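You operate a simulated robot arm through the tools that you are given. There is no shell and no other tool.

The job below is to be done with a simulated robot arm. You get a single attempt, and the scene is never put back.

JOB
Dock the grey breaker and test it on MEDIUM.
Fine: dock it before you switch on; one press of the orange key; leave it docked with the tester on.
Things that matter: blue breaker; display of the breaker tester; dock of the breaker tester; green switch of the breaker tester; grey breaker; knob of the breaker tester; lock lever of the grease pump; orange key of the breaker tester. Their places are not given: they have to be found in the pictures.

Only the result counts: the job must be done as asked and must still hold three seconds after the hand-in. Knocking over, shifting, dropping, spilling or breaking anything else fails it.

ROBOT AND FRAMES
A 6-joint arm with a fingered hand, fixed in place. Base frame: the origin is on the floor under the middle of its stand, x ahead of it, y to its left, z up; the work surface is at about z = 0.85. Lengths are in m, angles in degrees, forces in N, time in s.
With the tool pointing down near the work surface it reaches from about 0.3 to 0.92 m from the base axis. Its first joint turns from -166.0 to 166.0 degrees. Payload 5 kg.
The tool frame sits at the grasp point between the pads (the TCP): z along the fingers, y along the line on which they close. The tips reach 0.037 m beyond it. The gripper opens to 0.124 m; its body begins 0.043 m behind the TCP. The gripper is a hand of 3 fingers: y runs from the thumb to the fingers, the wrist lies at [-0.021, -0.125, -0.215] in the tool frame.
Orientation is told as [roll, pitch, yaw] about the base's x, y, z axes, in that order, counted from this pose: with the fingers straight down and the wrist toward the robot, the tool's x, y and z point along [0, 1, 0], [1, 0, 0] and [0, 0, -1] of the base frame.

CONTROLS
- The arm moves only by the tool nudge_tool. Its argument "steps" is a list of rows, each a list of 2 entries, a list of its own where there are three numbers: the shift along the base's x, y, z in units of 400 mm (1.0 is 400 mm), then the turn, a rotation vector about the base's x, y, z in units of 90 degrees (1.0 is 90 degrees). In form: [[[x, y, z], [wx, wy, wz]], ...]. A call has 1 to 20 rows; each row is the pose to reach, as a shift and turn from the pose commanded when the call began. A call with a number of a shift or a turn outside -1 to 1 is refused whole. A row lasts 0.2 s, in which the tool goes at most 0.05 m and 8.6 degrees; a call with a longer step from one row to the next is refused whole. A pose out of reach is approached as far as the arm can. The call stops where the force on the tool passes 40 N (or 10 N more than at its start, if that is more) or the arm is blocked; 0.2 s more then pass. In this call time passes only in rows, and 0.2 s behind the last. The reply holds the time, the measured pose of the TCP, the force on the tool along the base axes, the opening and the grip force, in the units named above and with some noise, with the torque about the TCP (base axes, N m) and any sound that the robot's microphone picked up.
- Cameras (640 x 400 px; columns grow to the right, rows downward): "scene" is fixed at [0.05, 0.5009, 1.4584]; the picture's right is [-0.65, -0.76, 0.00], its down [-0.23, 0.20, -0.95] and it looks along [0.72, -0.62, -0.31] (base axes); focal length 357 px, centre (320, 200). "wrist" rides on the gripper at [0.072, -0.104, -0.154] in the tool frame; the picture's right is [-0.83, 0.26, -0.49], its down [-0.51, -0.72, 0.47] and it looks along [-0.23, 0.64, 0.73] (tool axes); focal length 243 px, centre (320, 200).
- get_image(camera): a new picture of that camera. It takes no simulated time.
- curl_fingers(index, middle, thumb_bend, thumb_turn): sets how far each is bent, from 0 (flat) to 1 (curled in); at 0.3 the hand is open as for a grip, at 0.7 the pads meet at the TCP. One left out holds its place. A second passes; each finger stops where it meets its share of the squeeze, and holds until it gets a number again. It is the only way to open and close the hand. It gives what a move gives, with no picture; readings hold the bend of each and the force on the fingers (four entries, about 0 where the hand has none), thumb and palm. thumb_turn goes from beside the hand (0) to across from the fingers (1), as for a grip.
- measure_at(camera, pixels): for up to 12 pixels [column, row] of the newest picture of that camera ("zoom" is the newest enlarged one), the place [x, y, z] in the base frame of the surface seen there, good to about 0.002 m. It takes no simulated time.
- close_up(camera, box): a new picture of the part [left, top, right, bottom] of that camera's present view, enlarged. It takes no simulated time.
- sign_off(): hands the job in; it is judged then, once.

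Open the gripper and draw the arm clear of the work before you hand the job in, unless the task says otherwise.

The tools are called after "Call:" as name(argument=value, ...) on one line, values as JSON. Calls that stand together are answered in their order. nudge_tool: Moves the arm, as the interface text tells. Its arguments: {"type":"object","properties":{"steps":{"type":"array","items":{"type":"array"}}},"required":["steps"]} The other tools are called the same way: curl_fingers (index, middle, thumb_bend, thumb_turn) moves the fingers one by one; get_image (camera) takes a picture; measure_at (camera, pixels) gives the place of the surface under pixels of a picture; close_up (camera, box) takes an enlarged picture of a part of a camera's view; sign_off () hands the job in.

At the start:

```text
time_s: 0.0
tcp_pos: [0.6688, -0.3234, 1.1775]
ee_rot: [0.0, 0.0, 0.0]
wrist_force: [-0.3, 0.2, -0.4]
moment: [0.02, 0.03, -0.02]
gripper_width: 0.1233
grasp_force: 0.0
shape: jaw
bend: [0.3, 0.3, 0.3, 0.98]
finger forces: [0.0, 0.0, 0.0, 0.0, 0.0, 0.0]
```

scene: 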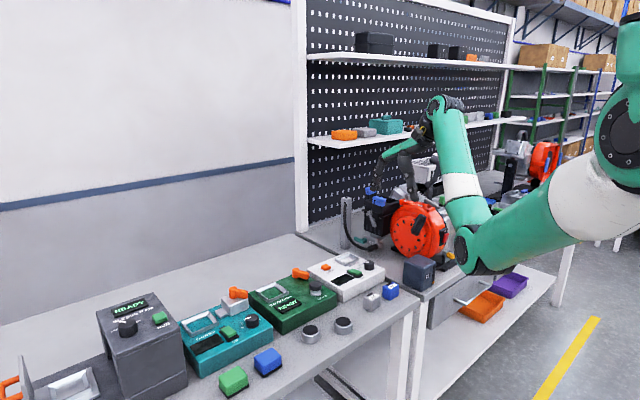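
wrist: 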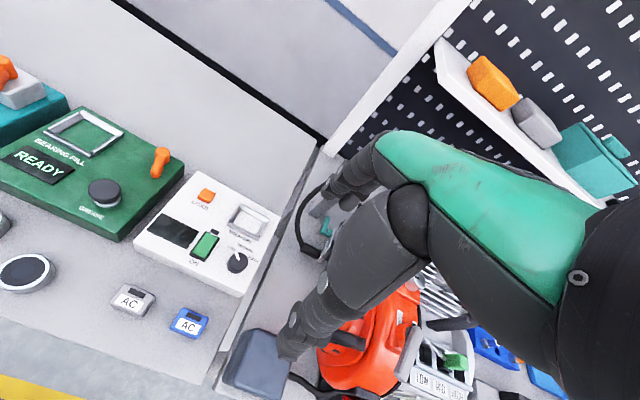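

The wrist picture shows a white device (display, orange key, green switch, dock, knob) near (205,235), a grey "AC" breaker at (132,300) and a blue one at (188,322). I look closer at these.

Call:
close_up(camera="wrist", box=[90, 160, 290, 350])

Call:
close_up(camera="scene", box=[230, 230, 430, 355])

```text
2.11 times, centred on (190, 255) of wrist
```

zoom: 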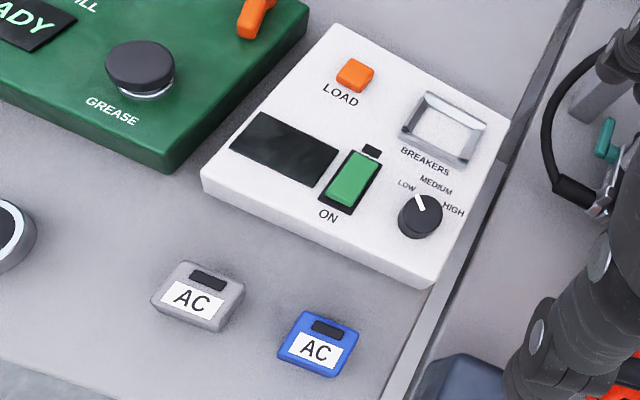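

```text
3.20 times, centred on (330, 292) of scene
```

zoom: 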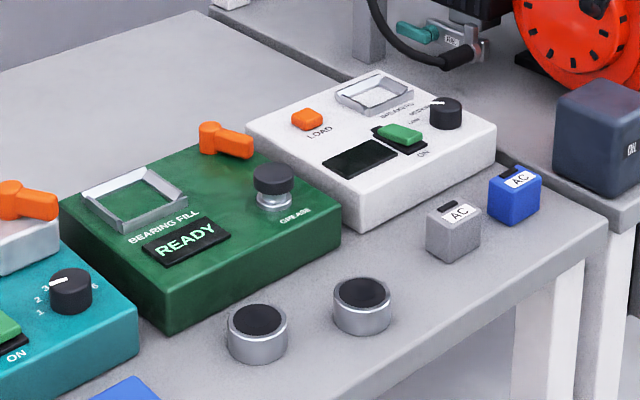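

The tester is the white box. I measure its parts and the grey breaker in the wrist picture first, using full-picture pixels.

Call:
close_up(camera="wrist", box=[90, 160, 290, 350])

Call:
measure_at(camera="zoom", pixels=[[355, 75], [285, 150], [351, 180], [371, 150], [446, 125], [420, 214], [405, 187], [434, 183], [452, 210], [208, 275], [192, 300], [180, 315]])

Call:
measure_at(camera="zoom", pixels=[[188, 262], [244, 284], [214, 330], [152, 300], [330, 40], [506, 110], [430, 275], [203, 170], [425, 95], [484, 125], [462, 162], [403, 130]])

```text
2.11 times, centred on (190, 255) of wrist
```

zoom: 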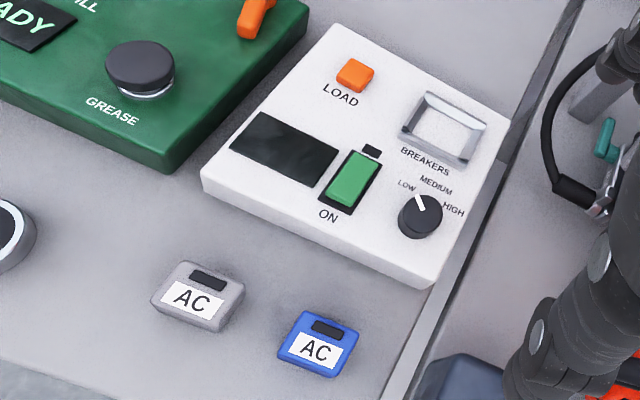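

```text
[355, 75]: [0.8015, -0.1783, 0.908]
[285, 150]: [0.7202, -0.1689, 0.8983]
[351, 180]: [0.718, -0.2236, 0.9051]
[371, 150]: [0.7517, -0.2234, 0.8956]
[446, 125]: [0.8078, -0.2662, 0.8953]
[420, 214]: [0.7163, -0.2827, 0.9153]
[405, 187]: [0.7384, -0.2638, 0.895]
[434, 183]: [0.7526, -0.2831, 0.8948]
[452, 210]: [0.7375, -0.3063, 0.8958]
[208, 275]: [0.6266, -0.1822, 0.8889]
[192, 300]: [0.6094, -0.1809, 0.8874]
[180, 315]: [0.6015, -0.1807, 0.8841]
```

```text
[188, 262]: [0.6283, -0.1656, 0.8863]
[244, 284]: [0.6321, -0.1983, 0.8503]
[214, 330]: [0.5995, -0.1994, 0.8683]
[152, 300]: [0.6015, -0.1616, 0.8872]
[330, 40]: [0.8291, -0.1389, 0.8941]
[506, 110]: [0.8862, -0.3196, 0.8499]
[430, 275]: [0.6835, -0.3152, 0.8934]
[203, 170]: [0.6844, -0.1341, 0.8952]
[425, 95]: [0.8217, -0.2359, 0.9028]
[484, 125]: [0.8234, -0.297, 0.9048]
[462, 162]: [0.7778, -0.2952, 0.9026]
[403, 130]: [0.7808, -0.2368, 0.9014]
```

Measurements: tester top at z≈0.895, dock centre ≈(0.80,-0.266), knob ≈(0.716,-0.283), orange key ≈(0.80,-0.178), green switch ≈(0.72..0.75,-0.224), grey breaker ≈(0.614,-0.181). I look at the hand itself in close-ups to learn its shape.

Call:
close_up(camera="scene", box=[340, 80, 500, 220])

Call:
close_up(camera="wrist", box=[240, 120, 440, 380])

```text
2.86 times, centred on (420, 150) of scene
```

zoom: 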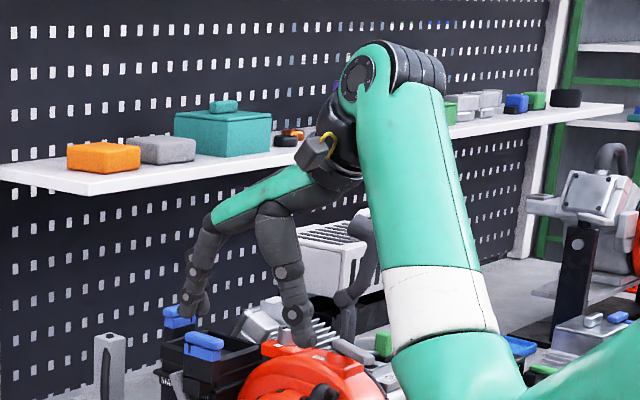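

```text
1.54 times, centred on (340, 250) of wrist
```

zoom: 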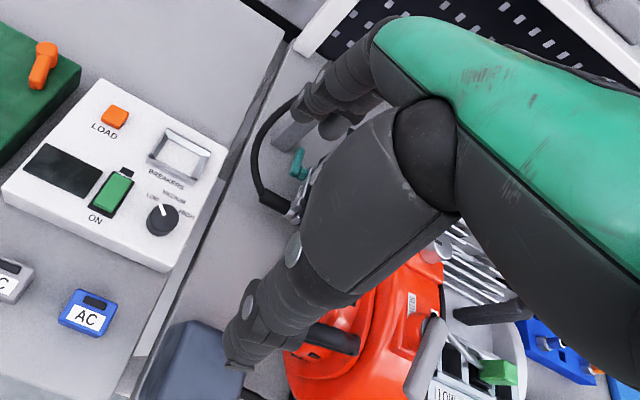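

The hand has the thumb (tip near wrist px (285,345)) and two fingers (tips near (320,205)). I measure these tips to know their positions relative to the TCP.

Call:
measure_at(camera="wrist", pixels=[[288, 350], [295, 335], [310, 310], [340, 270], [370, 210], [318, 208], [330, 190], [355, 170], [345, 195], [390, 150]])

Call:
close_up(camera="scene", box=[370, 130, 440, 210])

```text
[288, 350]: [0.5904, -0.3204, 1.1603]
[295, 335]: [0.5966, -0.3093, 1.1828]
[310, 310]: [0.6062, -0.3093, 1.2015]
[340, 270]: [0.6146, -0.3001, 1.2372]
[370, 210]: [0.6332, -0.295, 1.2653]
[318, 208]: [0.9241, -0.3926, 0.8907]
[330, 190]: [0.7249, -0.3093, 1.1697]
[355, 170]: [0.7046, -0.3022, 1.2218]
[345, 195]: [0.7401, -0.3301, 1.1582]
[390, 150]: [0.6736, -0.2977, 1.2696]
```

```text
5.00 times, centred on (405, 170) of scene
```

zoom: 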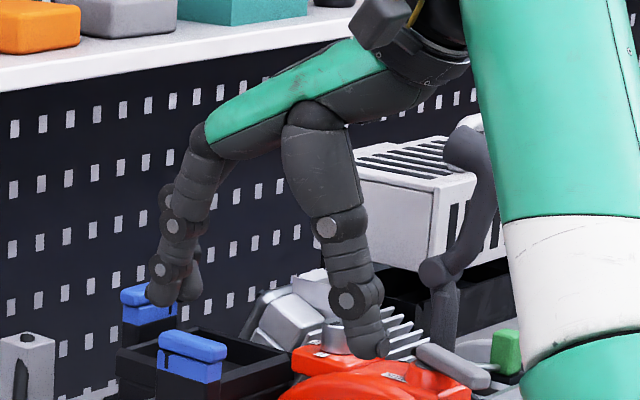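

The thumb tip is around x=0.59 and the finger tips around x=0.735, both about 0.037 below the TCP, so the hand closes along base x. I move above the grey breaker at a safe height (z≈1.02) and look again.

Call:
nudge_tool(steps=[[[-0.023, 0.059, -0.065], [0, 0, 0]], [[-0.046, 0.118, -0.13], [0, 0, 0]], [[-0.069, 0.177, -0.195], [0, 0, 0]], [[-0.092, 0.236, -0.26], [0, 0, 0]], [[-0.115, 0.295, -0.325], [0, 0, 0]], [[-0.137, 0.355, -0.39], [0, 0, 0]], [[-0.137, 0.355, -0.39], [0, 0, 0]]])

Call:
get_image(camera="wrist")

Call:
get_image(camera="scene")

```text
time_s: 1.6
tcp_pos: [0.6139, -0.1817, 1.0201]
ee_rot: [0.0, 0.0, 0.0]
wrist_force: [0.0, 0.7, 0.2]
moment: [-0.03, 0.01, 0.01]
gripper_width: 0.1239
grasp_force: 0.0
shape: jaw
bend: [0.3, 0.3, 0.3, 0.98]
finger forces: [0.1, 0.0, 0.0, 0.1, 0.1, 0.0]
```

```text
taken
```

wrist: 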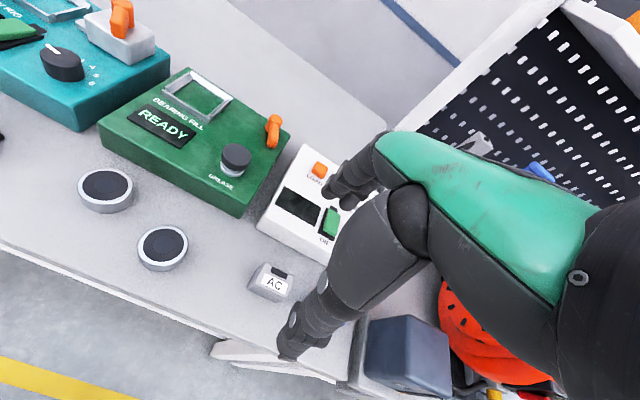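

```text
taken
```

scene: 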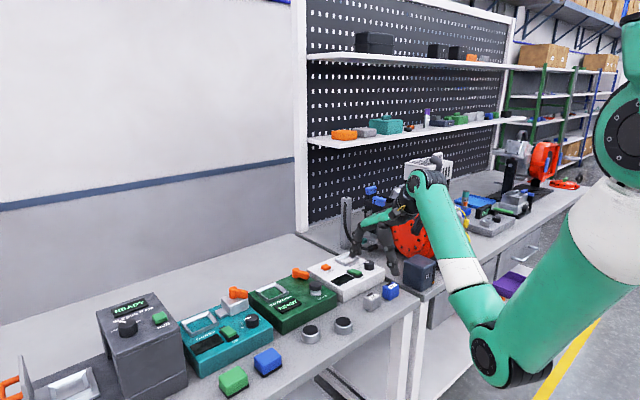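

The hand is above the breaker (wrist px (272,283)). I measure the blue breaker's surroundings, then test-close the fingers in the air to learn where the tips go.

Call:
measure_at(camera="scene", pixels=[[390, 287], [384, 292], [397, 292], [372, 297], [365, 300], [381, 300], [372, 308], [410, 302]])

Call:
curl_fingers(index=0.55, middle=0.55, thumb_bend=0.55)

Call:
close_up(camera="scene", box=[340, 180, 440, 310])

Call:
get_image(camera="wrist")

```text
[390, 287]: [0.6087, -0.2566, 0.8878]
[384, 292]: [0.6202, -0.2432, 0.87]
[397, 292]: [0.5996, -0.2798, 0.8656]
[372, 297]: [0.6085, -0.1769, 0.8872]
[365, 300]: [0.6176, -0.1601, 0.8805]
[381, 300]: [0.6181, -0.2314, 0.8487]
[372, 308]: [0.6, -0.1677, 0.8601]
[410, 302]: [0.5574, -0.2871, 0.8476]
```

```text
time_s: 2.6
tcp_pos: [0.6148, -0.1822, 1.0194]
ee_rot: [-0.1, 0.0, 0.0]
wrist_force: [0.1, 0.4, 0.1]
moment: [-0.02, 0.03, -0.01]
gripper_width: 0.0527
grasp_force: 0.1
shape: fingers
bend: [0.55, 0.55, 0.55, 0.98]
finger forces: [0.1, 0.0, 0.0, 0.0, 0.1, 0.0]
```

```text
3.08 times, centred on (390, 245) of scene
```

zoom: 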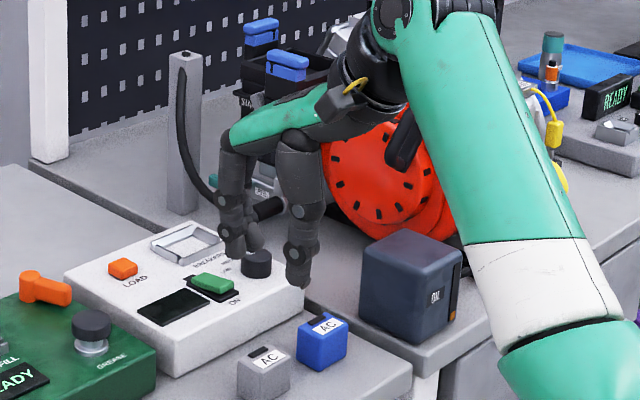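

```text
taken
```

wrist: 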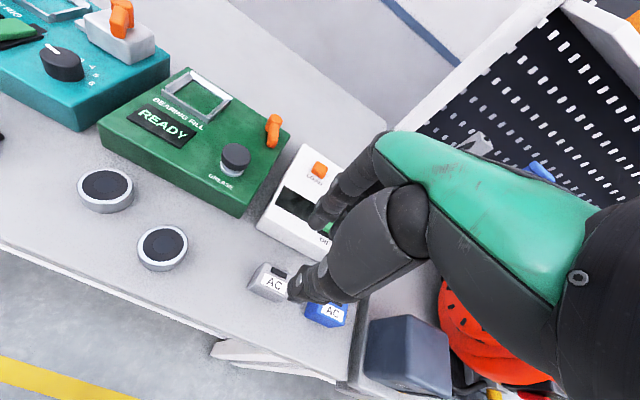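

At bend 0.55 the width reads 0.053; the tips (thumb at wrist px (297,290), finger at (318,222)) hang below the TCP. I measure them.

Call:
close_up(camera="wrist", box=[250, 140, 410, 320])

Call:
measure_at(camera="wrist", pixels=[[293, 294], [296, 283], [303, 275], [318, 280], [320, 295], [313, 222], [322, 215], [330, 205], [345, 185]])

```text
2.22 times, centred on (330, 230) of wrist
```

zoom: 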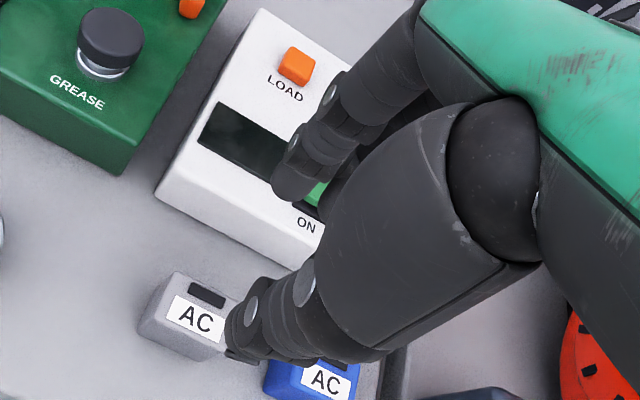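

```text
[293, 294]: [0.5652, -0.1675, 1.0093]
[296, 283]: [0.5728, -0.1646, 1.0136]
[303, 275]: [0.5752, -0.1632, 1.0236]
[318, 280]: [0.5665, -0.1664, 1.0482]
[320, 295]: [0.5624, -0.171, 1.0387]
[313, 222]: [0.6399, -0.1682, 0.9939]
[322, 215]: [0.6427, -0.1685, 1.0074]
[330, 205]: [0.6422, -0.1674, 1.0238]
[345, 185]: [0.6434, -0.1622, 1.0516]
```

The tips hang roughly symmetric about the TCP. I reopen the hand and take a detailed scene close-up of the grey breaker to get its corners and heading.

Call:
curl_fingers(index=0.3, middle=0.3, thumb_bend=0.3)

Call:
close_up(camera="scene", box=[350, 275, 410, 320])

Call:
get_image(camera="wrist")

```text
time_s: 3.6
tcp_pos: [0.6142, -0.1832, 1.0208]
ee_rot: [0.0, 0.1, 0.0]
wrist_force: [0.3, 1.2, 0.0]
moment: [0.01, 0.01, 0.0]
gripper_width: 0.1279
grasp_force: 0.1
shape: fingers
bend: [0.3, 0.3, 0.3, 0.98]
finger forces: [0.0, 0.1, 0.0, 0.0, 0.1, 0.0]
```

```text
8.89 times, centred on (380, 298) of scene
```

zoom: 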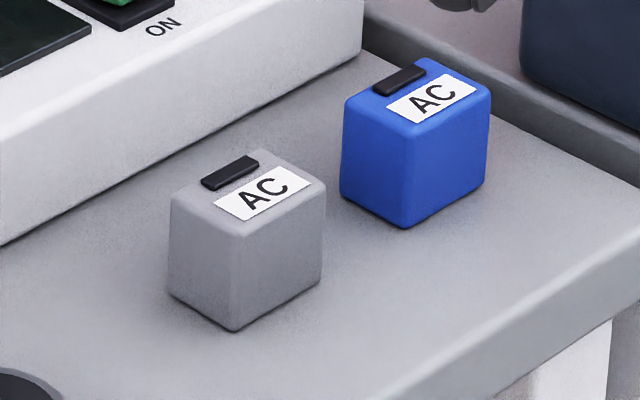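

```text
taken
```

wrist: 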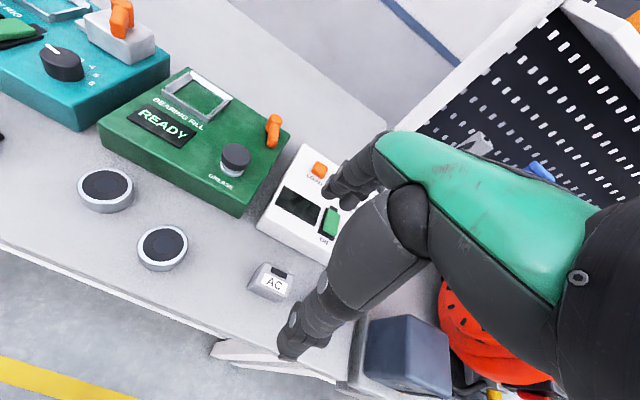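

The grey breaker appears as a box with label on top. I measure its corners in this zoom.

Call:
measure_at(camera="zoom", pixels=[[178, 196], [262, 158], [318, 184], [238, 228], [205, 250], [180, 240], [280, 240], [250, 250], [315, 220], [235, 318], [176, 288], [315, 272]])

Call:
measure_at(camera="zoom", pixels=[[350, 105], [432, 65], [485, 95], [408, 128], [408, 180], [346, 185], [480, 180], [230, 172], [262, 192], [245, 180], [360, 60], [200, 340]])

```text
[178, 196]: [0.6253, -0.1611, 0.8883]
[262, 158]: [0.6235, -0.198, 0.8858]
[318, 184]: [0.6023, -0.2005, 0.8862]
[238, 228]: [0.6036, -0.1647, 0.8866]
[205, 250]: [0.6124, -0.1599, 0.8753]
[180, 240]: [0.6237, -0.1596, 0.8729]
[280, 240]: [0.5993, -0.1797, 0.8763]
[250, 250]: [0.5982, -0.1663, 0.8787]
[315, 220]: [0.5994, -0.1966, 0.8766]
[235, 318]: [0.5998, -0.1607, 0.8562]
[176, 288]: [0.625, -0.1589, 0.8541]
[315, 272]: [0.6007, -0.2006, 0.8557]
```

```text
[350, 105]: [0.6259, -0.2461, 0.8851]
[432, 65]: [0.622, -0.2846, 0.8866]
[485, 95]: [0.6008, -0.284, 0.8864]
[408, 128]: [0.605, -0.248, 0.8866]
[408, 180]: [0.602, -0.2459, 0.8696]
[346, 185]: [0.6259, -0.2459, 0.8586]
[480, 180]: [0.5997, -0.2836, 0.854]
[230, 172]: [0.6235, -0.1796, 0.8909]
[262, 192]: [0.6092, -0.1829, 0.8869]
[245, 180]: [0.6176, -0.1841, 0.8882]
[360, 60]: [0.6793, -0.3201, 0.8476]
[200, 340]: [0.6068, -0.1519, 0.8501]
```

Breaker: x 0.599–0.629, y −0.202…−0.159, z 0.85–0.887, square to the axes. I take a closer scene view of the fingers to find where index, middle and thumb lie sideways of the TCP.

Call:
close_up(camera="scene", box=[340, 215, 420, 285])

```text
5.71 times, centred on (380, 250) of scene
```

zoom: 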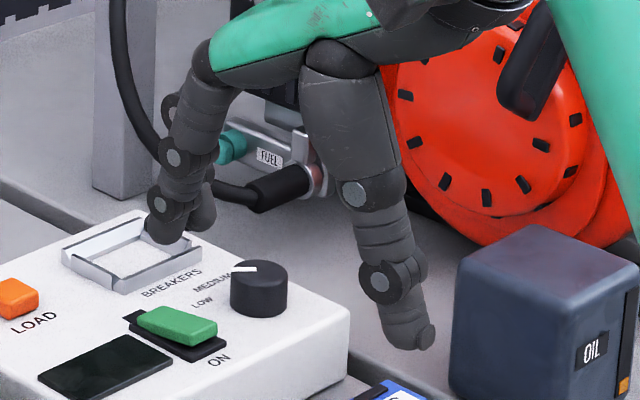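

I see the index tip at zoom (165,228), the middle tip behind at (203,212), the thumb tip at (405,330). I measure them.

Call:
measure_at(camera="zoom", pixels=[[168, 232], [150, 225], [182, 228], [203, 212], [210, 222], [212, 200], [405, 335], [390, 325], [425, 335], [405, 310], [180, 190], [395, 240]])

```text
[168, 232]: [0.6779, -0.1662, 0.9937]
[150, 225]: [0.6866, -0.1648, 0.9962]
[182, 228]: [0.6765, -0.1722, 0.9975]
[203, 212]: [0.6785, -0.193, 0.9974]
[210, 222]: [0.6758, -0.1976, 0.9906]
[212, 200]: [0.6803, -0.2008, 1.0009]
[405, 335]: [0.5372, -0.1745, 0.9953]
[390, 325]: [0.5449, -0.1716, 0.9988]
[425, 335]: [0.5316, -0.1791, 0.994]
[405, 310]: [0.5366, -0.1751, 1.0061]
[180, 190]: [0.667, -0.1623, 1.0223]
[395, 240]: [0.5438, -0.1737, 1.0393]
```

Index and middle sit about ±0.0135 either side of the TCP, with the thumb centred, so the hand is centred on the breaker. The tester front face (x≈0.683) is close behind, so I narrow the fingers first to bend 0.52 before descending.

Call:
curl_fingers(index=0.52, middle=0.52, thumb_bend=0.52, thumb_turn=1.0)

Call:
nudge_tool(steps=[[[0, 0.0025, -0.08], [0, 0, 0]], [[0, 0.0025, -0.15], [0, 0, 0]], [[0, 0.0025, -0.2], [0, 0, 0]], [[0, 0.0025, -0.22], [0, 0, 0]]])

Call:
get_image(camera="wrist")

Call:
close_up(camera="scene", box=[340, 245, 420, 315])

```text
time_s: 4.6
tcp_pos: [0.6142, -0.1825, 1.0198]
ee_rot: [0.0, 0.0, 0.1]
wrist_force: [0.3, 0.3, 0.0]
moment: [-0.02, 0.0, 0.01]
gripper_width: 0.0622
grasp_force: 0.1
shape: fingers
bend: [0.52, 0.52, 0.52, 1.0]
finger forces: [0.0, 0.0, 0.0, 0.0, 0.0, 0.1]
```

```text
time_s: 5.6
tcp_pos: [0.6156, -0.1819, 0.9331]
ee_rot: [0.0, 0.0, 0.0]
wrist_force: [-0.5, 0.2, -0.1]
moment: [-0.04, -0.01, -0.01]
gripper_width: 0.0618
grasp_force: 0.0
shape: fingers
bend: [0.52, 0.52, 0.52, 1.0]
finger forces: [0.0, 0.0, 0.0, 0.0, 0.0, 0.1]
```

```text
taken
```

wrist: 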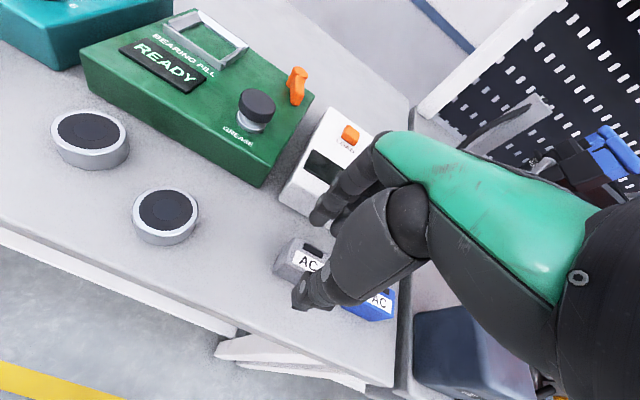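

```text
5.71 times, centred on (380, 280) of scene
```

zoom: 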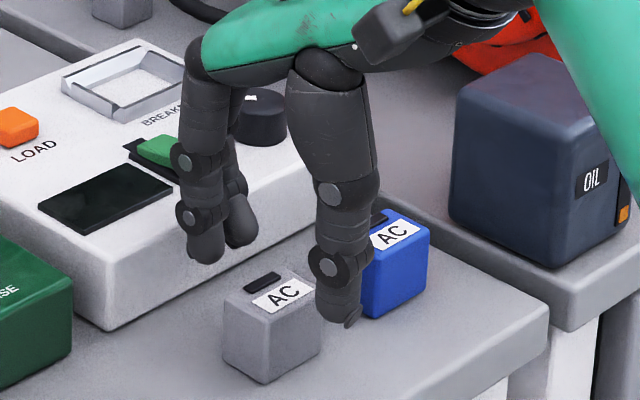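

Hand straddles the breaker: thumb in front at zoom (340,300), fingers behind at (215,240). I check the fingers' outermost x before going the last 0.032 m down.

Call:
measure_at(camera="zoom", pixels=[[176, 215], [184, 235], [172, 160], [190, 110], [205, 255], [240, 240], [345, 320], [330, 270]])

Call:
nudge_tool(steps=[[[0, 0, -0.03], [0, 0, 0]], [[0, 0, -0.06], [0, 0, 0]], [[0, 0, -0.081], [0, 0, 0]]])

Call:
close_up(camera="scene", box=[340, 245, 420, 315])

```text
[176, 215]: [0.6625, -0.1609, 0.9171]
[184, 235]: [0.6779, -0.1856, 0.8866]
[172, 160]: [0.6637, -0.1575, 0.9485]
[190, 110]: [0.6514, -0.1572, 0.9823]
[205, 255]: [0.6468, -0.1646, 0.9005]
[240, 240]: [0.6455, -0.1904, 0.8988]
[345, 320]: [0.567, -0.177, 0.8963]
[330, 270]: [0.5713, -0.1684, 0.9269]
```

```text
time_s: 6.4
tcp_pos: [0.6149, -0.182, 0.9021]
ee_rot: [0.0, 0.0, 0.0]
wrist_force: [-1.5, 0.6, 2.5]
moment: [-0.04, -0.11, -0.04]
gripper_width: 0.0616
grasp_force: 1.4
shape: fingers
bend: [0.52, 0.53, 0.52, 1.0]
finger forces: [0.1, 3.5, 0.1, 0.0, 0.1, 0.1]
```

```text
5.71 times, centred on (380, 280) of scene
```

zoom: 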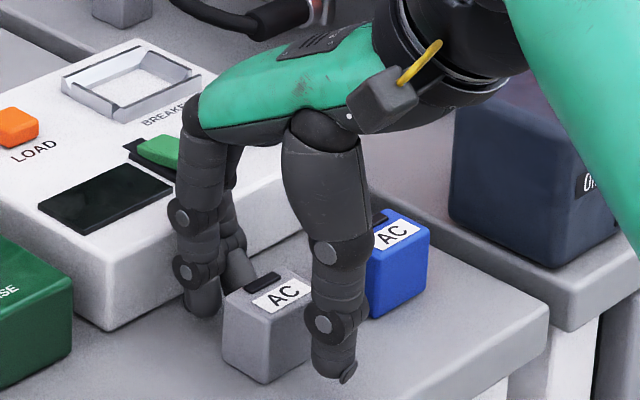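

The middle finger reads 3.5 N with a small push −x/+z: its knuckle is brushing the tester's front edge (x≈0.678). I lift 0.015 m, narrow the fingers to 0.575, and shift 2 mm toward the robot.

Call:
nudge_tool(steps=[[[-0.005, 0, 0.02], [0, 0, 0]], [[-0.005, 0, 0.04], [0, 0, 0]]])

Call:
curl_fingers(index=0.575, middle=0.575, thumb_bend=0.575)

Call:
close_up(camera="scene", box=[340, 245, 420, 315])

Call:
close_up(camera="wrist", box=[230, 150, 430, 340])

```text
time_s: 7.0
tcp_pos: [0.6133, -0.1822, 0.9173]
ee_rot: [0.0, -0.1, 0.0]
wrist_force: [-0.3, 0.2, -0.4]
moment: [-0.02, -0.02, 0.03]
gripper_width: 0.0619
grasp_force: 0.0
shape: fingers
bend: [0.52, 0.52, 0.52, 1.0]
finger forces: [0.0, 0.1, 0.1, 0.0, 0.1, 0.0]
```

```text
time_s: 8.0
tcp_pos: [0.6133, -0.1814, 0.9174]
ee_rot: [0.0, 0.0, 0.0]
wrist_force: [0.0, -0.3, 0.3]
moment: [0.03, -0.01, 0.01]
gripper_width: 0.0466
grasp_force: 0.1
shape: fingers
bend: [0.57, 0.57, 0.57, 1.0]
finger forces: [0.1, 0.0, 0.1, 0.0, 0.0, 0.1]
```

```text
5.71 times, centred on (380, 280) of scene
```

zoom: 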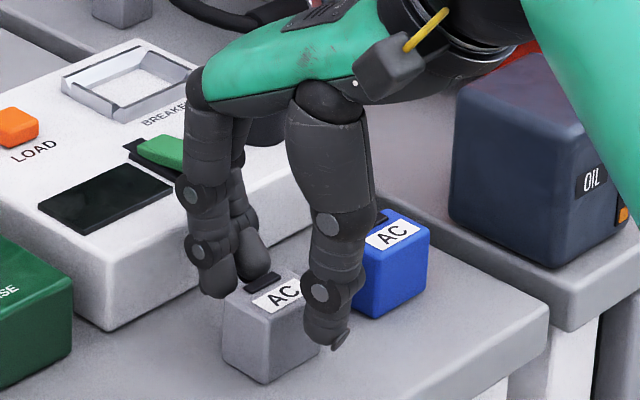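

```text
2.11 times, centred on (330, 245) of wrist
```

zoom: 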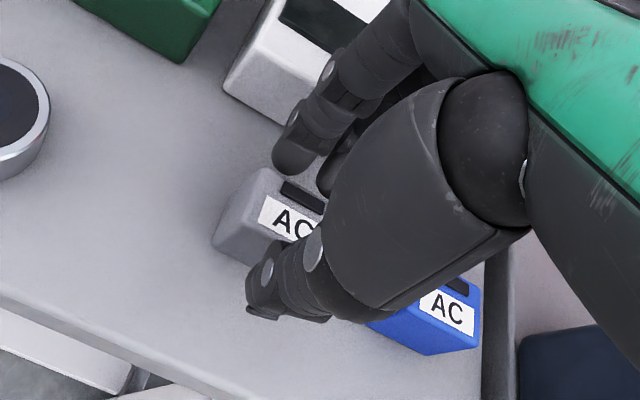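

Fingers clear now, straddling the breaker with about 8 mm each side. I descend to z≈0.901 with a 3 mm shift in +y to centre the two fingers on it.

Call:
nudge_tool(steps=[[[0, 0.007, 0], [0, 0, 0]], [[0, 0.007, -0.02], [0, 0, 0]], [[0, 0.007, -0.04], [0, 0, 0]]])

Call:
close_up(camera="scene", box=[340, 245, 420, 315])

```text
time_s: 8.8
tcp_pos: [0.6125, -0.1785, 0.9011]
ee_rot: [0.0, -0.1, 0.0]
wrist_force: [0.0, -1.4, -0.7]
moment: [-0.02, 0.02, 0.02]
gripper_width: 0.0467
grasp_force: 0.0
shape: fingers
bend: [0.57, 0.57, 0.57, 1.0]
finger forces: [0.0, 0.0, 0.0, 0.0, 0.0, 0.0]
```

```text
5.71 times, centred on (380, 280) of scene
```

zoom: 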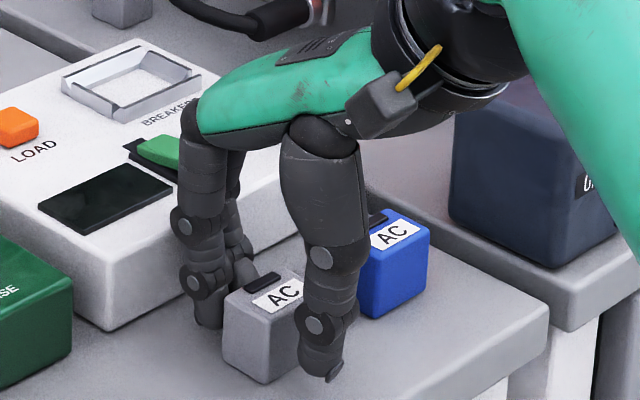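

No contact forces and the fingers straddle the breaker. I close the grip.

Call:
curl_fingers(index=0.75, middle=0.75, thumb_bend=0.75)

Call:
close_up(camera="scene", box=[340, 245, 420, 315])

Call:
close_up(camera="wrist", box=[230, 150, 430, 340])

```text
time_s: 9.8
tcp_pos: [0.6131, -0.1782, 0.9012]
ee_rot: [0.0, 0.0, 0.1]
wrist_force: [0.4, -0.8, -0.5]
moment: [0.0, 0.04, 0.01]
gripper_width: 0.0308
grasp_force: 21.3
shape: fingers
bend: [0.63, 0.65, 0.62, 1.0]
finger forces: [10.7, 10.4, 0.1, 0.0, 21.0, 0.0]
```

```text
5.71 times, centred on (380, 280) of scene
```

zoom: 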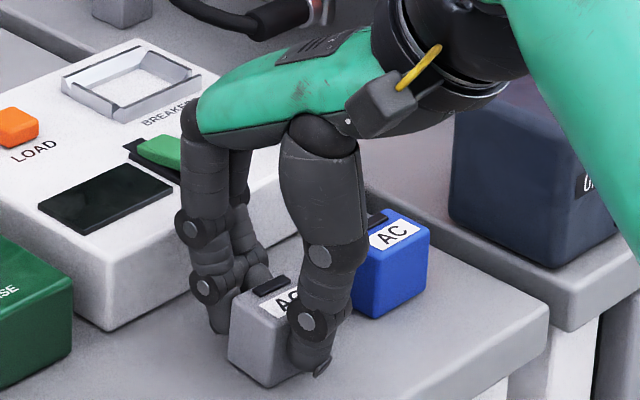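

```text
2.11 times, centred on (330, 245) of wrist
```

zoom: 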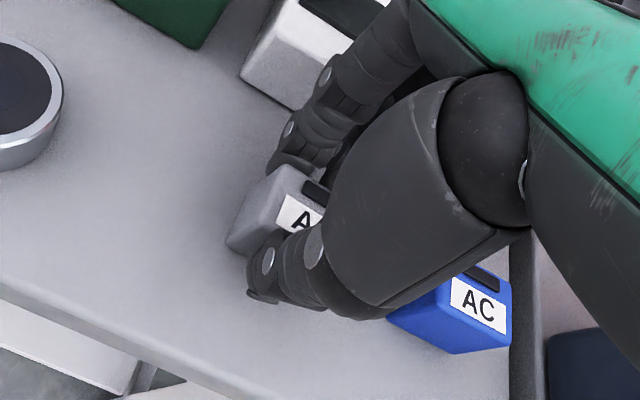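

Gripped at width 0.031 with 21 N. I lift straight up about 0.12 m and check the hold.

Call:
nudge_tool(steps=[[[0, 0, 0.03], [0, 0, 0]], [[0, 0, 0.08], [0, 0, 0]], [[0, 0, 0.15], [0, 0, 0]], [[0, 0, 0.22], [0, 0, 0]], [[0, 0, 0.28], [0, 0, 0]]])

Call:
close_up(camera="scene", box=[330, 205, 430, 290])

Call:
get_image(camera="wrist")

```text
time_s: 11.0
tcp_pos: [0.6143, -0.1763, 1.0137]
ee_rot: [0.0, -0.1, 0.1]
wrist_force: [0.8, 0.4, -1.0]
moment: [-0.01, 0.03, -0.01]
gripper_width: 0.0309
grasp_force: 20.5
shape: fingers
bend: [0.63, 0.65, 0.62, 1.0]
finger forces: [10.6, 10.4, 0.0, 0.0, 20.9, 0.0]
```

```text
4.71 times, centred on (380, 248) of scene
```

zoom: 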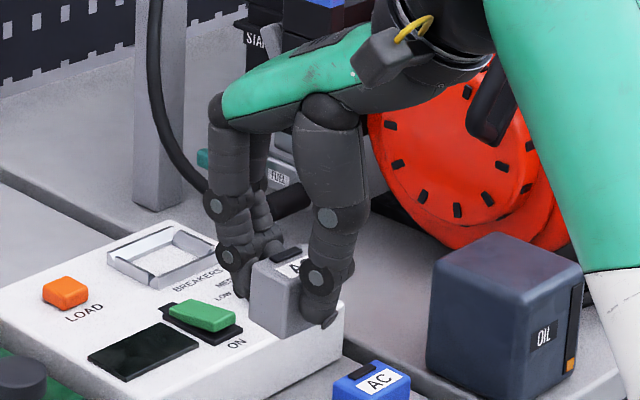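

```text
taken
```

wrist: 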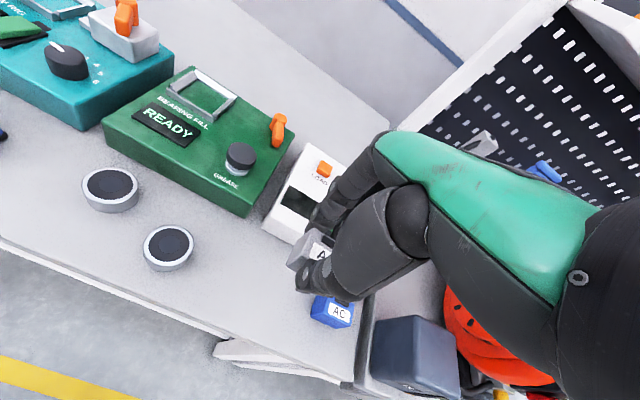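

Held. I take a tight close-up of the held breaker and of the dock to measure both precisely.

Call:
close_up(camera="scene", box=[350, 250, 410, 290])

Call:
measure_at(camera="scene", pixels=[[373, 268], [366, 265], [373, 275], [380, 272], [376, 262]])

```text
10.00 times, centred on (380, 270) of scene
```

zoom: 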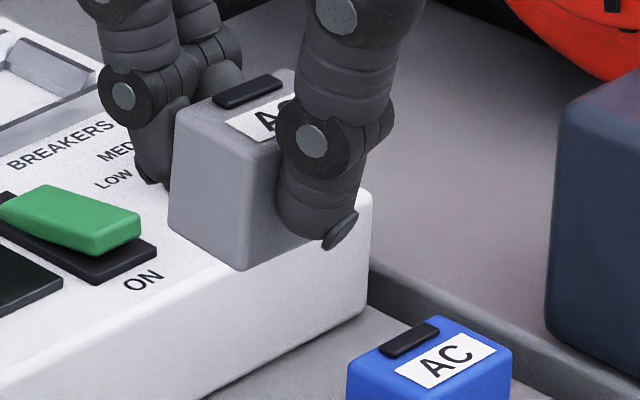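

```text
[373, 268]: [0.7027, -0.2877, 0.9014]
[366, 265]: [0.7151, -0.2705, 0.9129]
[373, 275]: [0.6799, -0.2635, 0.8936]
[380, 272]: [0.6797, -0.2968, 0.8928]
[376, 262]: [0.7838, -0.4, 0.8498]
```

I measure on the zoom: left face of the breaker, its top corners and bottom edges.

Call:
measure_at(camera="zoom", pixels=[[182, 110], [178, 160], [175, 215], [245, 160], [240, 200], [238, 255], [210, 180], [215, 125], [270, 190], [265, 230], [240, 135], [225, 115]])

```text
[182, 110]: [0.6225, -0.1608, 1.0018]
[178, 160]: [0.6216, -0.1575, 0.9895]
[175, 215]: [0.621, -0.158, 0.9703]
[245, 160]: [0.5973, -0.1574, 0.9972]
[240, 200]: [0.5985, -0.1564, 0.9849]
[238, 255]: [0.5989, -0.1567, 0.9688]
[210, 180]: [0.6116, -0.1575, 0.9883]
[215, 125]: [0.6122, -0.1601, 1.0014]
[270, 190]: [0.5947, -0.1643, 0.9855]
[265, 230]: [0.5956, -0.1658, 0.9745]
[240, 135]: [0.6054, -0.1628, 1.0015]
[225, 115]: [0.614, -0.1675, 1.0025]
```

I sample more points on the left face and front strip to estimate the breaker's yaw in the hand.

Call:
measure_at(camera="zoom", pixels=[[185, 140], [185, 180], [185, 220], [195, 160], [195, 200], [195, 230], [230, 170], [230, 210], [230, 245], [238, 180], [238, 220], [238, 240]])

Call:
measure_at(camera="zoom", pixels=[[255, 180], [255, 210], [255, 240], [265, 180], [265, 210], [265, 245], [280, 245], [295, 242], [310, 240], [272, 240], [260, 160], [287, 240]])

```text
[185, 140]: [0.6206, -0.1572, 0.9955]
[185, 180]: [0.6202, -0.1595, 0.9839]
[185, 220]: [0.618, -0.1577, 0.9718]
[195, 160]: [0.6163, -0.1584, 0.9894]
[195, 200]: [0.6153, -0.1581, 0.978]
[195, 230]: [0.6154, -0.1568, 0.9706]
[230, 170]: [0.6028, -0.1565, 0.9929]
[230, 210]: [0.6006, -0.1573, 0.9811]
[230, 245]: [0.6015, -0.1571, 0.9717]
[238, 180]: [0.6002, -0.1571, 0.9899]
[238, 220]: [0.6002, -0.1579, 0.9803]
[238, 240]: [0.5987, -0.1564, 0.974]
```

```text
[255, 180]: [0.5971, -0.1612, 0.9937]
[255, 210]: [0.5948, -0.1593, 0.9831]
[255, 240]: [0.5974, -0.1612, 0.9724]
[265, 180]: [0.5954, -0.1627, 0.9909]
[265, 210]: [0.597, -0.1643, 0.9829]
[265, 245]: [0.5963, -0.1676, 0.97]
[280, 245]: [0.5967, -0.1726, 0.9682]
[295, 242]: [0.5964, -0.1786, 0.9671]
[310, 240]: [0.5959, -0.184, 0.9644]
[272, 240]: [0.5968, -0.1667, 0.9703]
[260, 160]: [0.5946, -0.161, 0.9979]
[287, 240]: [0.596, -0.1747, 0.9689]
```

Breaker is held nearly square; its centre is ≈(0.611,-0.1785), about 1 mm from the TCP. Now a tight close-up of the dock to measure its rim and inner walls.

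Call:
close_up(camera="scene", box=[326, 244, 382, 280])

```text
11.11 times, centred on (354, 262) of scene
```

zoom: 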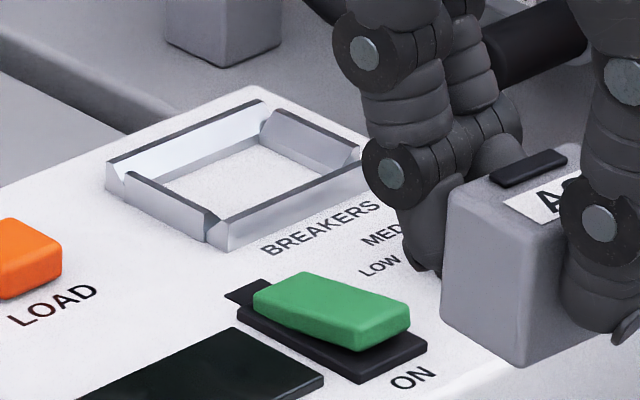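

I measure the dock's rim edges and the inner floor.

Call:
measure_at(camera="zoom", pixels=[[112, 160], [262, 104], [355, 152], [214, 222], [130, 178], [205, 212], [290, 190], [185, 135], [310, 135], [240, 175], [170, 182], [262, 152]])

Call:
measure_at(camera="zoom", pixels=[[195, 160], [225, 145], [180, 165], [290, 140], [270, 125], [300, 165], [315, 178], [225, 208], [200, 195], [150, 200], [180, 215], [250, 230]])

```text
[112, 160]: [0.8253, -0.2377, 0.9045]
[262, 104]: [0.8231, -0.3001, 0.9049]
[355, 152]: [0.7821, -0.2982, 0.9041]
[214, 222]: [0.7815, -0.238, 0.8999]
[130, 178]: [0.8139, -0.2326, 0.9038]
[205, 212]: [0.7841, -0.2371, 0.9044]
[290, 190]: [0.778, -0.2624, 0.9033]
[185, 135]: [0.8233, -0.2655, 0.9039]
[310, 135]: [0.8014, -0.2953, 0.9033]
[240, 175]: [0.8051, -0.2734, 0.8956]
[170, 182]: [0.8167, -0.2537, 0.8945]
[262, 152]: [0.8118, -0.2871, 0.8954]
```

```text
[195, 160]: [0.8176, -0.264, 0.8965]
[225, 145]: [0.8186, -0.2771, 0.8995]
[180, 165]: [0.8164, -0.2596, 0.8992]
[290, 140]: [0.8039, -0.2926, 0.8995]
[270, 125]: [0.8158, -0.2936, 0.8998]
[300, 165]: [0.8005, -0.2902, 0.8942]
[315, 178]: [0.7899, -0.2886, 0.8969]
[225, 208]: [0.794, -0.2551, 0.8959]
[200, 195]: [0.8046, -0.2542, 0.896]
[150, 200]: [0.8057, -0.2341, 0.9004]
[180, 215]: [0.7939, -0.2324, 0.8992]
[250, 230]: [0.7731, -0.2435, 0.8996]
```

Dock centre is ≈(0.801,-0.2665), with sloped inner walls from the rim (z 0.904) down to a floor of ≈0.032×0.045 at z 0.8955. I carry the breaker over the dock at this height.

Call:
nudge_tool(steps=[[[0.079, -0.0367, 0], [0, 0, 0]], [[0.158, -0.0734, 0], [0, 0, 0]], [[0.237, -0.11, 0], [0, 0, 0]], [[0.316, -0.1467, 0], [0, 0, 0]], [[0.395, -0.1833, 0], [0, 0, 0]], [[0.475, -0.22, 0], [0, 0, 0]], [[0.475, -0.22, 0], [0, 0, 0]]])

Call:
get_image(camera="scene")

Call:
get_image(camera="wrist")

```text
time_s: 12.6
tcp_pos: [0.8048, -0.2669, 1.0125]
ee_rot: [0.0, 0.0, -0.1]
wrist_force: [0.2, -0.8, 0.5]
moment: [-0.04, -0.01, 0.0]
gripper_width: 0.0308
grasp_force: 20.2
shape: fingers
bend: [0.63, 0.65, 0.62, 1.0]
finger forces: [10.6, 10.3, 0.0, 0.0, 20.8, 0.1]
```

```text
taken
```

scene: 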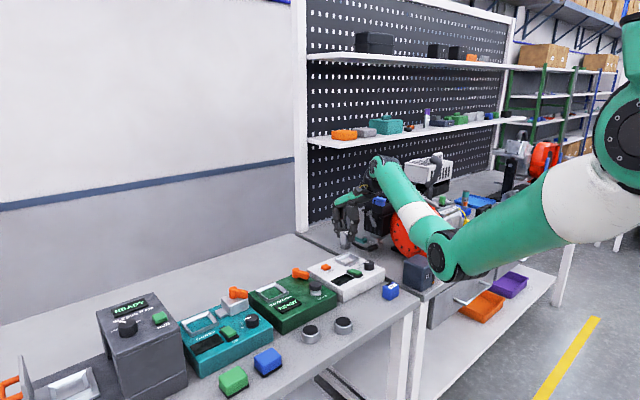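

```text
taken
```

wrist: 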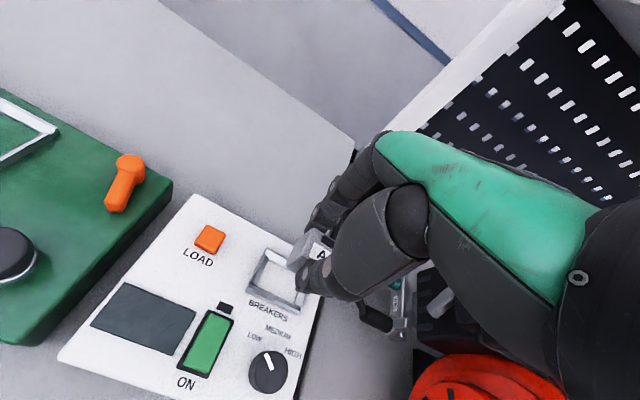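

The hand is above the dock; I zoom the scene view to verify the breaker's position over it and the clearance to the grey post behind.

Call:
close_up(camera="scene", box=[310, 205, 400, 285])

Call:
close_up(camera="wrist", box=[220, 160, 400, 330])

```text
5.00 times, centred on (355, 245) of scene
```

zoom: 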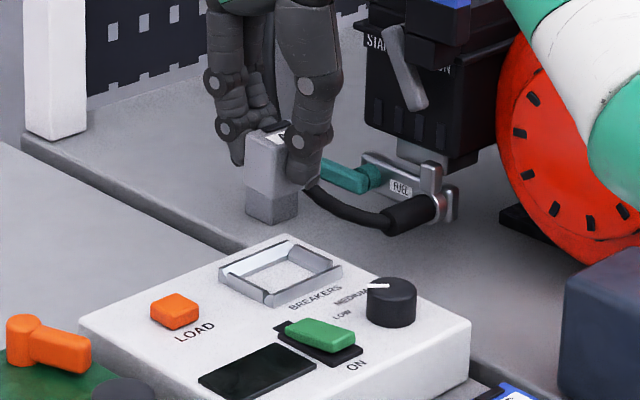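

```text
2.35 times, centred on (310, 245) of wrist
```

zoom: 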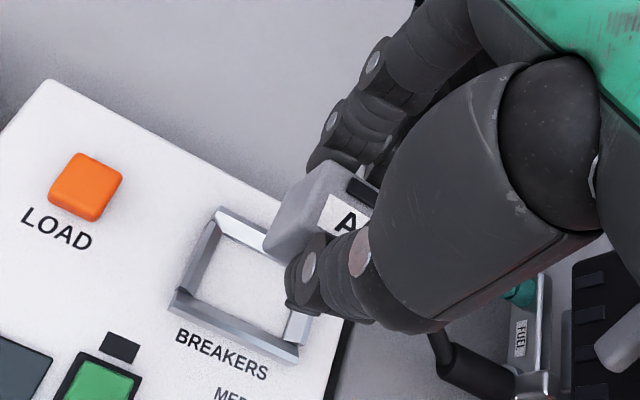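

I measure the post and the held breaker's faces in the scene view to check clearance and alignment.

Call:
close_up(camera="scene", box=[330, 220, 380, 255])

Call:
measure_at(camera="scene", pixels=[[343, 245], [347, 246], [345, 205], [340, 248]])

```text
11.43 times, centred on (355, 238) of scene
```

zoom: 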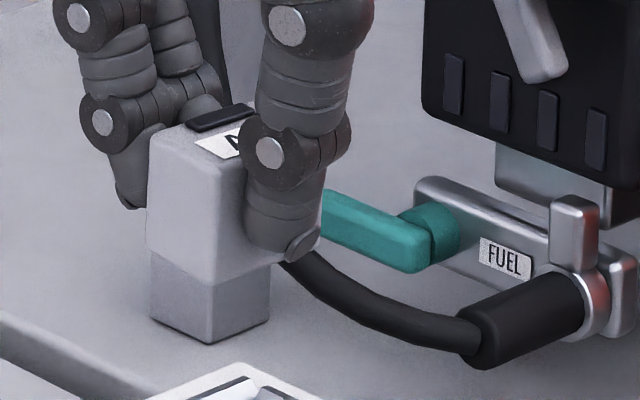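

```text
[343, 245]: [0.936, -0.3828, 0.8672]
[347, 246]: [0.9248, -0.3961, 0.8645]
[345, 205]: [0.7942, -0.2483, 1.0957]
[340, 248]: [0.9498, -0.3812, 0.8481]
```

The post stands at x≈0.93, y≈-0.39, well clear. Now I measure the held breaker's left and front faces here.

Call:
measure_at(camera="zoom", pixels=[[160, 180], [160, 220], [175, 200], [190, 220], [205, 200], [205, 250], [225, 220], [225, 260], [242, 250], [255, 260], [270, 258], [285, 252]])

```text
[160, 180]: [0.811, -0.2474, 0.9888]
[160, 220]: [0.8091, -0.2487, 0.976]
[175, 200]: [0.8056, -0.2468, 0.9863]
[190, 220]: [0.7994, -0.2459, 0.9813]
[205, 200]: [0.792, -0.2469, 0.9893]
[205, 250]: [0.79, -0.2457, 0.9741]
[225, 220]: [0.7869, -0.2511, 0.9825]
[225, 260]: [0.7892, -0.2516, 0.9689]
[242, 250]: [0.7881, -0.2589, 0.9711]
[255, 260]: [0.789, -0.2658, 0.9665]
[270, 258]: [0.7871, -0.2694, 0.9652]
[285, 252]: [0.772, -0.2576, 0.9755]
```

Breaker centre here ≈(0.8034,-0.268), so I correct by about −2 mm in x and +1.5 mm in y, and descend until the breaker's bottom is just above the rim.

Call:
nudge_tool(steps=[[[-0.005, 0.004, 0], [0, 0, 0]], [[-0.005, 0.004, -0.05], [0, 0, 0]], [[-0.005, 0.004, -0.1], [0, 0, 0]], [[-0.005, 0.004, -0.13], [0, 0, 0]], [[-0.005, 0.004, -0.13], [0, 0, 0]]])

Call:
close_up(camera="scene", box=[325, 235, 385, 280])

Call:
close_up(camera="wrist", box=[220, 160, 400, 330])

```text
time_s: 13.8
tcp_pos: [0.8025, -0.2656, 0.9617]
ee_rot: [0.0, 0.0, 0.0]
wrist_force: [0.2, 0.9, -1.5]
moment: [-0.02, 0.0, 0.0]
gripper_width: 0.0309
grasp_force: 20.9
shape: fingers
bend: [0.63, 0.65, 0.62, 1.0]
finger forces: [10.5, 10.2, 0.1, 0.1, 20.7, 0.0]
```

```text
8.89 times, centred on (355, 258) of scene
```

zoom: 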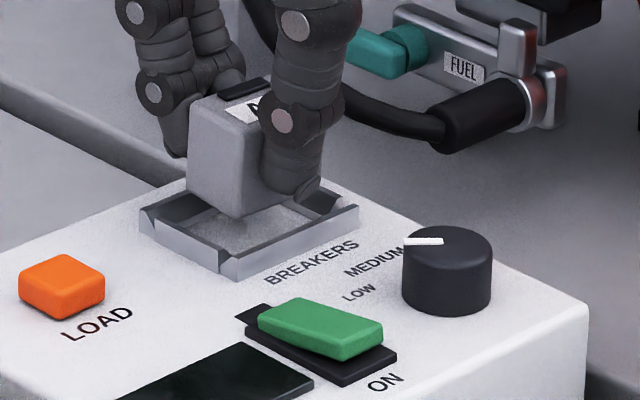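

```text
2.35 times, centred on (310, 245) of wrist
```

zoom: 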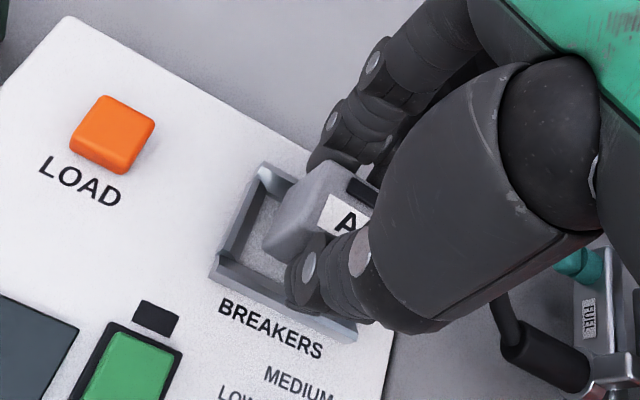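

Breaker bottom is just above the dock rim. I check its faces relative to the dock once more before lowering.

Call:
close_up(camera="scene", box=[330, 240, 375, 272])

Call:
measure_at(camera="zoom", pixels=[[150, 160], [165, 180], [180, 200], [200, 220], [165, 210], [240, 230], [255, 230], [270, 225], [100, 275], [200, 320], [300, 300], [345, 260]])

```text
12.50 times, centred on (352, 256) of scene
```

zoom: 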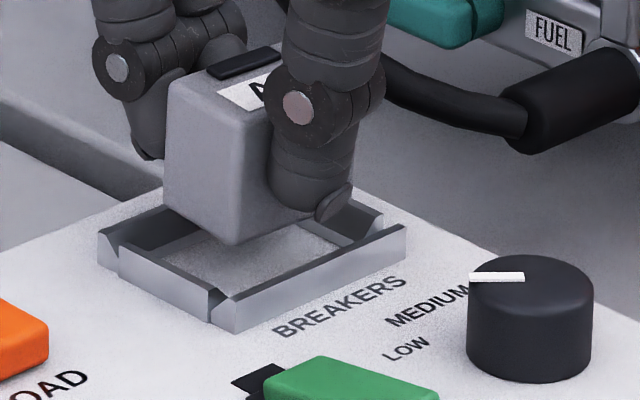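

```text
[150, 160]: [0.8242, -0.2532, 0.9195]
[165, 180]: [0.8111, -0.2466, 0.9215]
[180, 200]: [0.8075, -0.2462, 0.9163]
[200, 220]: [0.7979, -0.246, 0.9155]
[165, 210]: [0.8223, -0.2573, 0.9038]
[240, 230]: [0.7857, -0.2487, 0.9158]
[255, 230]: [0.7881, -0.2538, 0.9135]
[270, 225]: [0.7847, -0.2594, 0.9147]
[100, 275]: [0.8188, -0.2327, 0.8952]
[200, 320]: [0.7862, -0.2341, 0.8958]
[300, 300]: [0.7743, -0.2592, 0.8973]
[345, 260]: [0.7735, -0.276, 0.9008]
```

Centre ≈(0.8014,-0.267) against the dock's (0.801,-0.2665): aligned. I lower slowly into the dock.

Call:
nudge_tool(steps=[[[0, 0, -0.008], [0, 0, 0]], [[0, 0, -0.016], [0, 0, 0]], [[0, 0, -0.024], [0, 0, 0]], [[0, 0, -0.03], [0, 0, 0]], [[0, 0, -0.034], [0, 0, 0]]])

Call:
close_up(camera="scene", box=[330, 240, 375, 272])

```text
time_s: 15.0
tcp_pos: [0.8014, -0.2649, 0.9467]
ee_rot: [0.0, 0.0, -0.1]
wrist_force: [1.6, 1.0, 0.3]
moment: [-0.02, -0.03, 0.03]
gripper_width: 0.0305
grasp_force: 20.7
shape: fingers
bend: [0.63, 0.65, 0.62, 1.0]
finger forces: [10.6, 10.8, 0.0, 0.0, 20.4, 0.0]
```

```text
12.50 times, centred on (352, 256) of scene
```

zoom: 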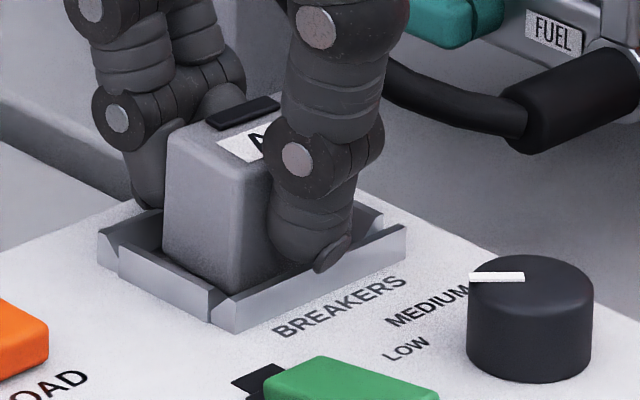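

The breaker is inside the rim with only 1.6 N sideways and no upward force yet. I lower in 1 mm steps until it seats.

Call:
nudge_tool(steps=[[[0, 0, -0.003], [0, 0, 0]], [[0, 0, -0.006], [0, 0, 0]]])

Call:
close_up(camera="scene", box=[330, 240, 375, 272])

```text
time_s: 15.6
tcp_pos: [0.8027, -0.2638, 0.9454]
ee_rot: [0.1, 0.0, 0.0]
wrist_force: [1.3, -1.9, 6.4]
moment: [0.06, -0.02, 0.02]
gripper_width: 0.0304
grasp_force: 22.2
shape: fingers
bend: [0.63, 0.65, 0.62, 1.0]
finger forces: [14.1, 10.4, 0.0, 0.1, 21.2, 0.0]
```

```text
12.50 times, centred on (352, 256) of scene
```

zoom: 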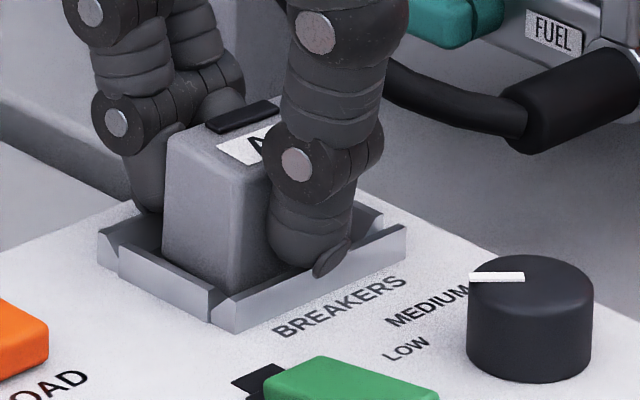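

Upward force rose to 6.4 N and the index to 14 N; it may be seated. I measure the breaker's top and lower edge height to check.

Call:
measure_at(camera="zoom", pixels=[[185, 135], [200, 145], [225, 165], [215, 150], [240, 140], [170, 180], [168, 240], [180, 265], [210, 280], [225, 285], [220, 230], [250, 275]])

```text
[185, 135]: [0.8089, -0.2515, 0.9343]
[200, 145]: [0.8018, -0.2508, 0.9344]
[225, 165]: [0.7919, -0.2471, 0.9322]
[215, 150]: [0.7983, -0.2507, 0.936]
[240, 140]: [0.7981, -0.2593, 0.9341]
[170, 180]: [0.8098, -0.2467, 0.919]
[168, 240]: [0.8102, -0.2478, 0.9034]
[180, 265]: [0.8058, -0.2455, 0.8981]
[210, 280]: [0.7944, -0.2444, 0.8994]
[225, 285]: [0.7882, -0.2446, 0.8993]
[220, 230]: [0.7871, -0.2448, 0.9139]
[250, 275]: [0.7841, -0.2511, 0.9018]
```

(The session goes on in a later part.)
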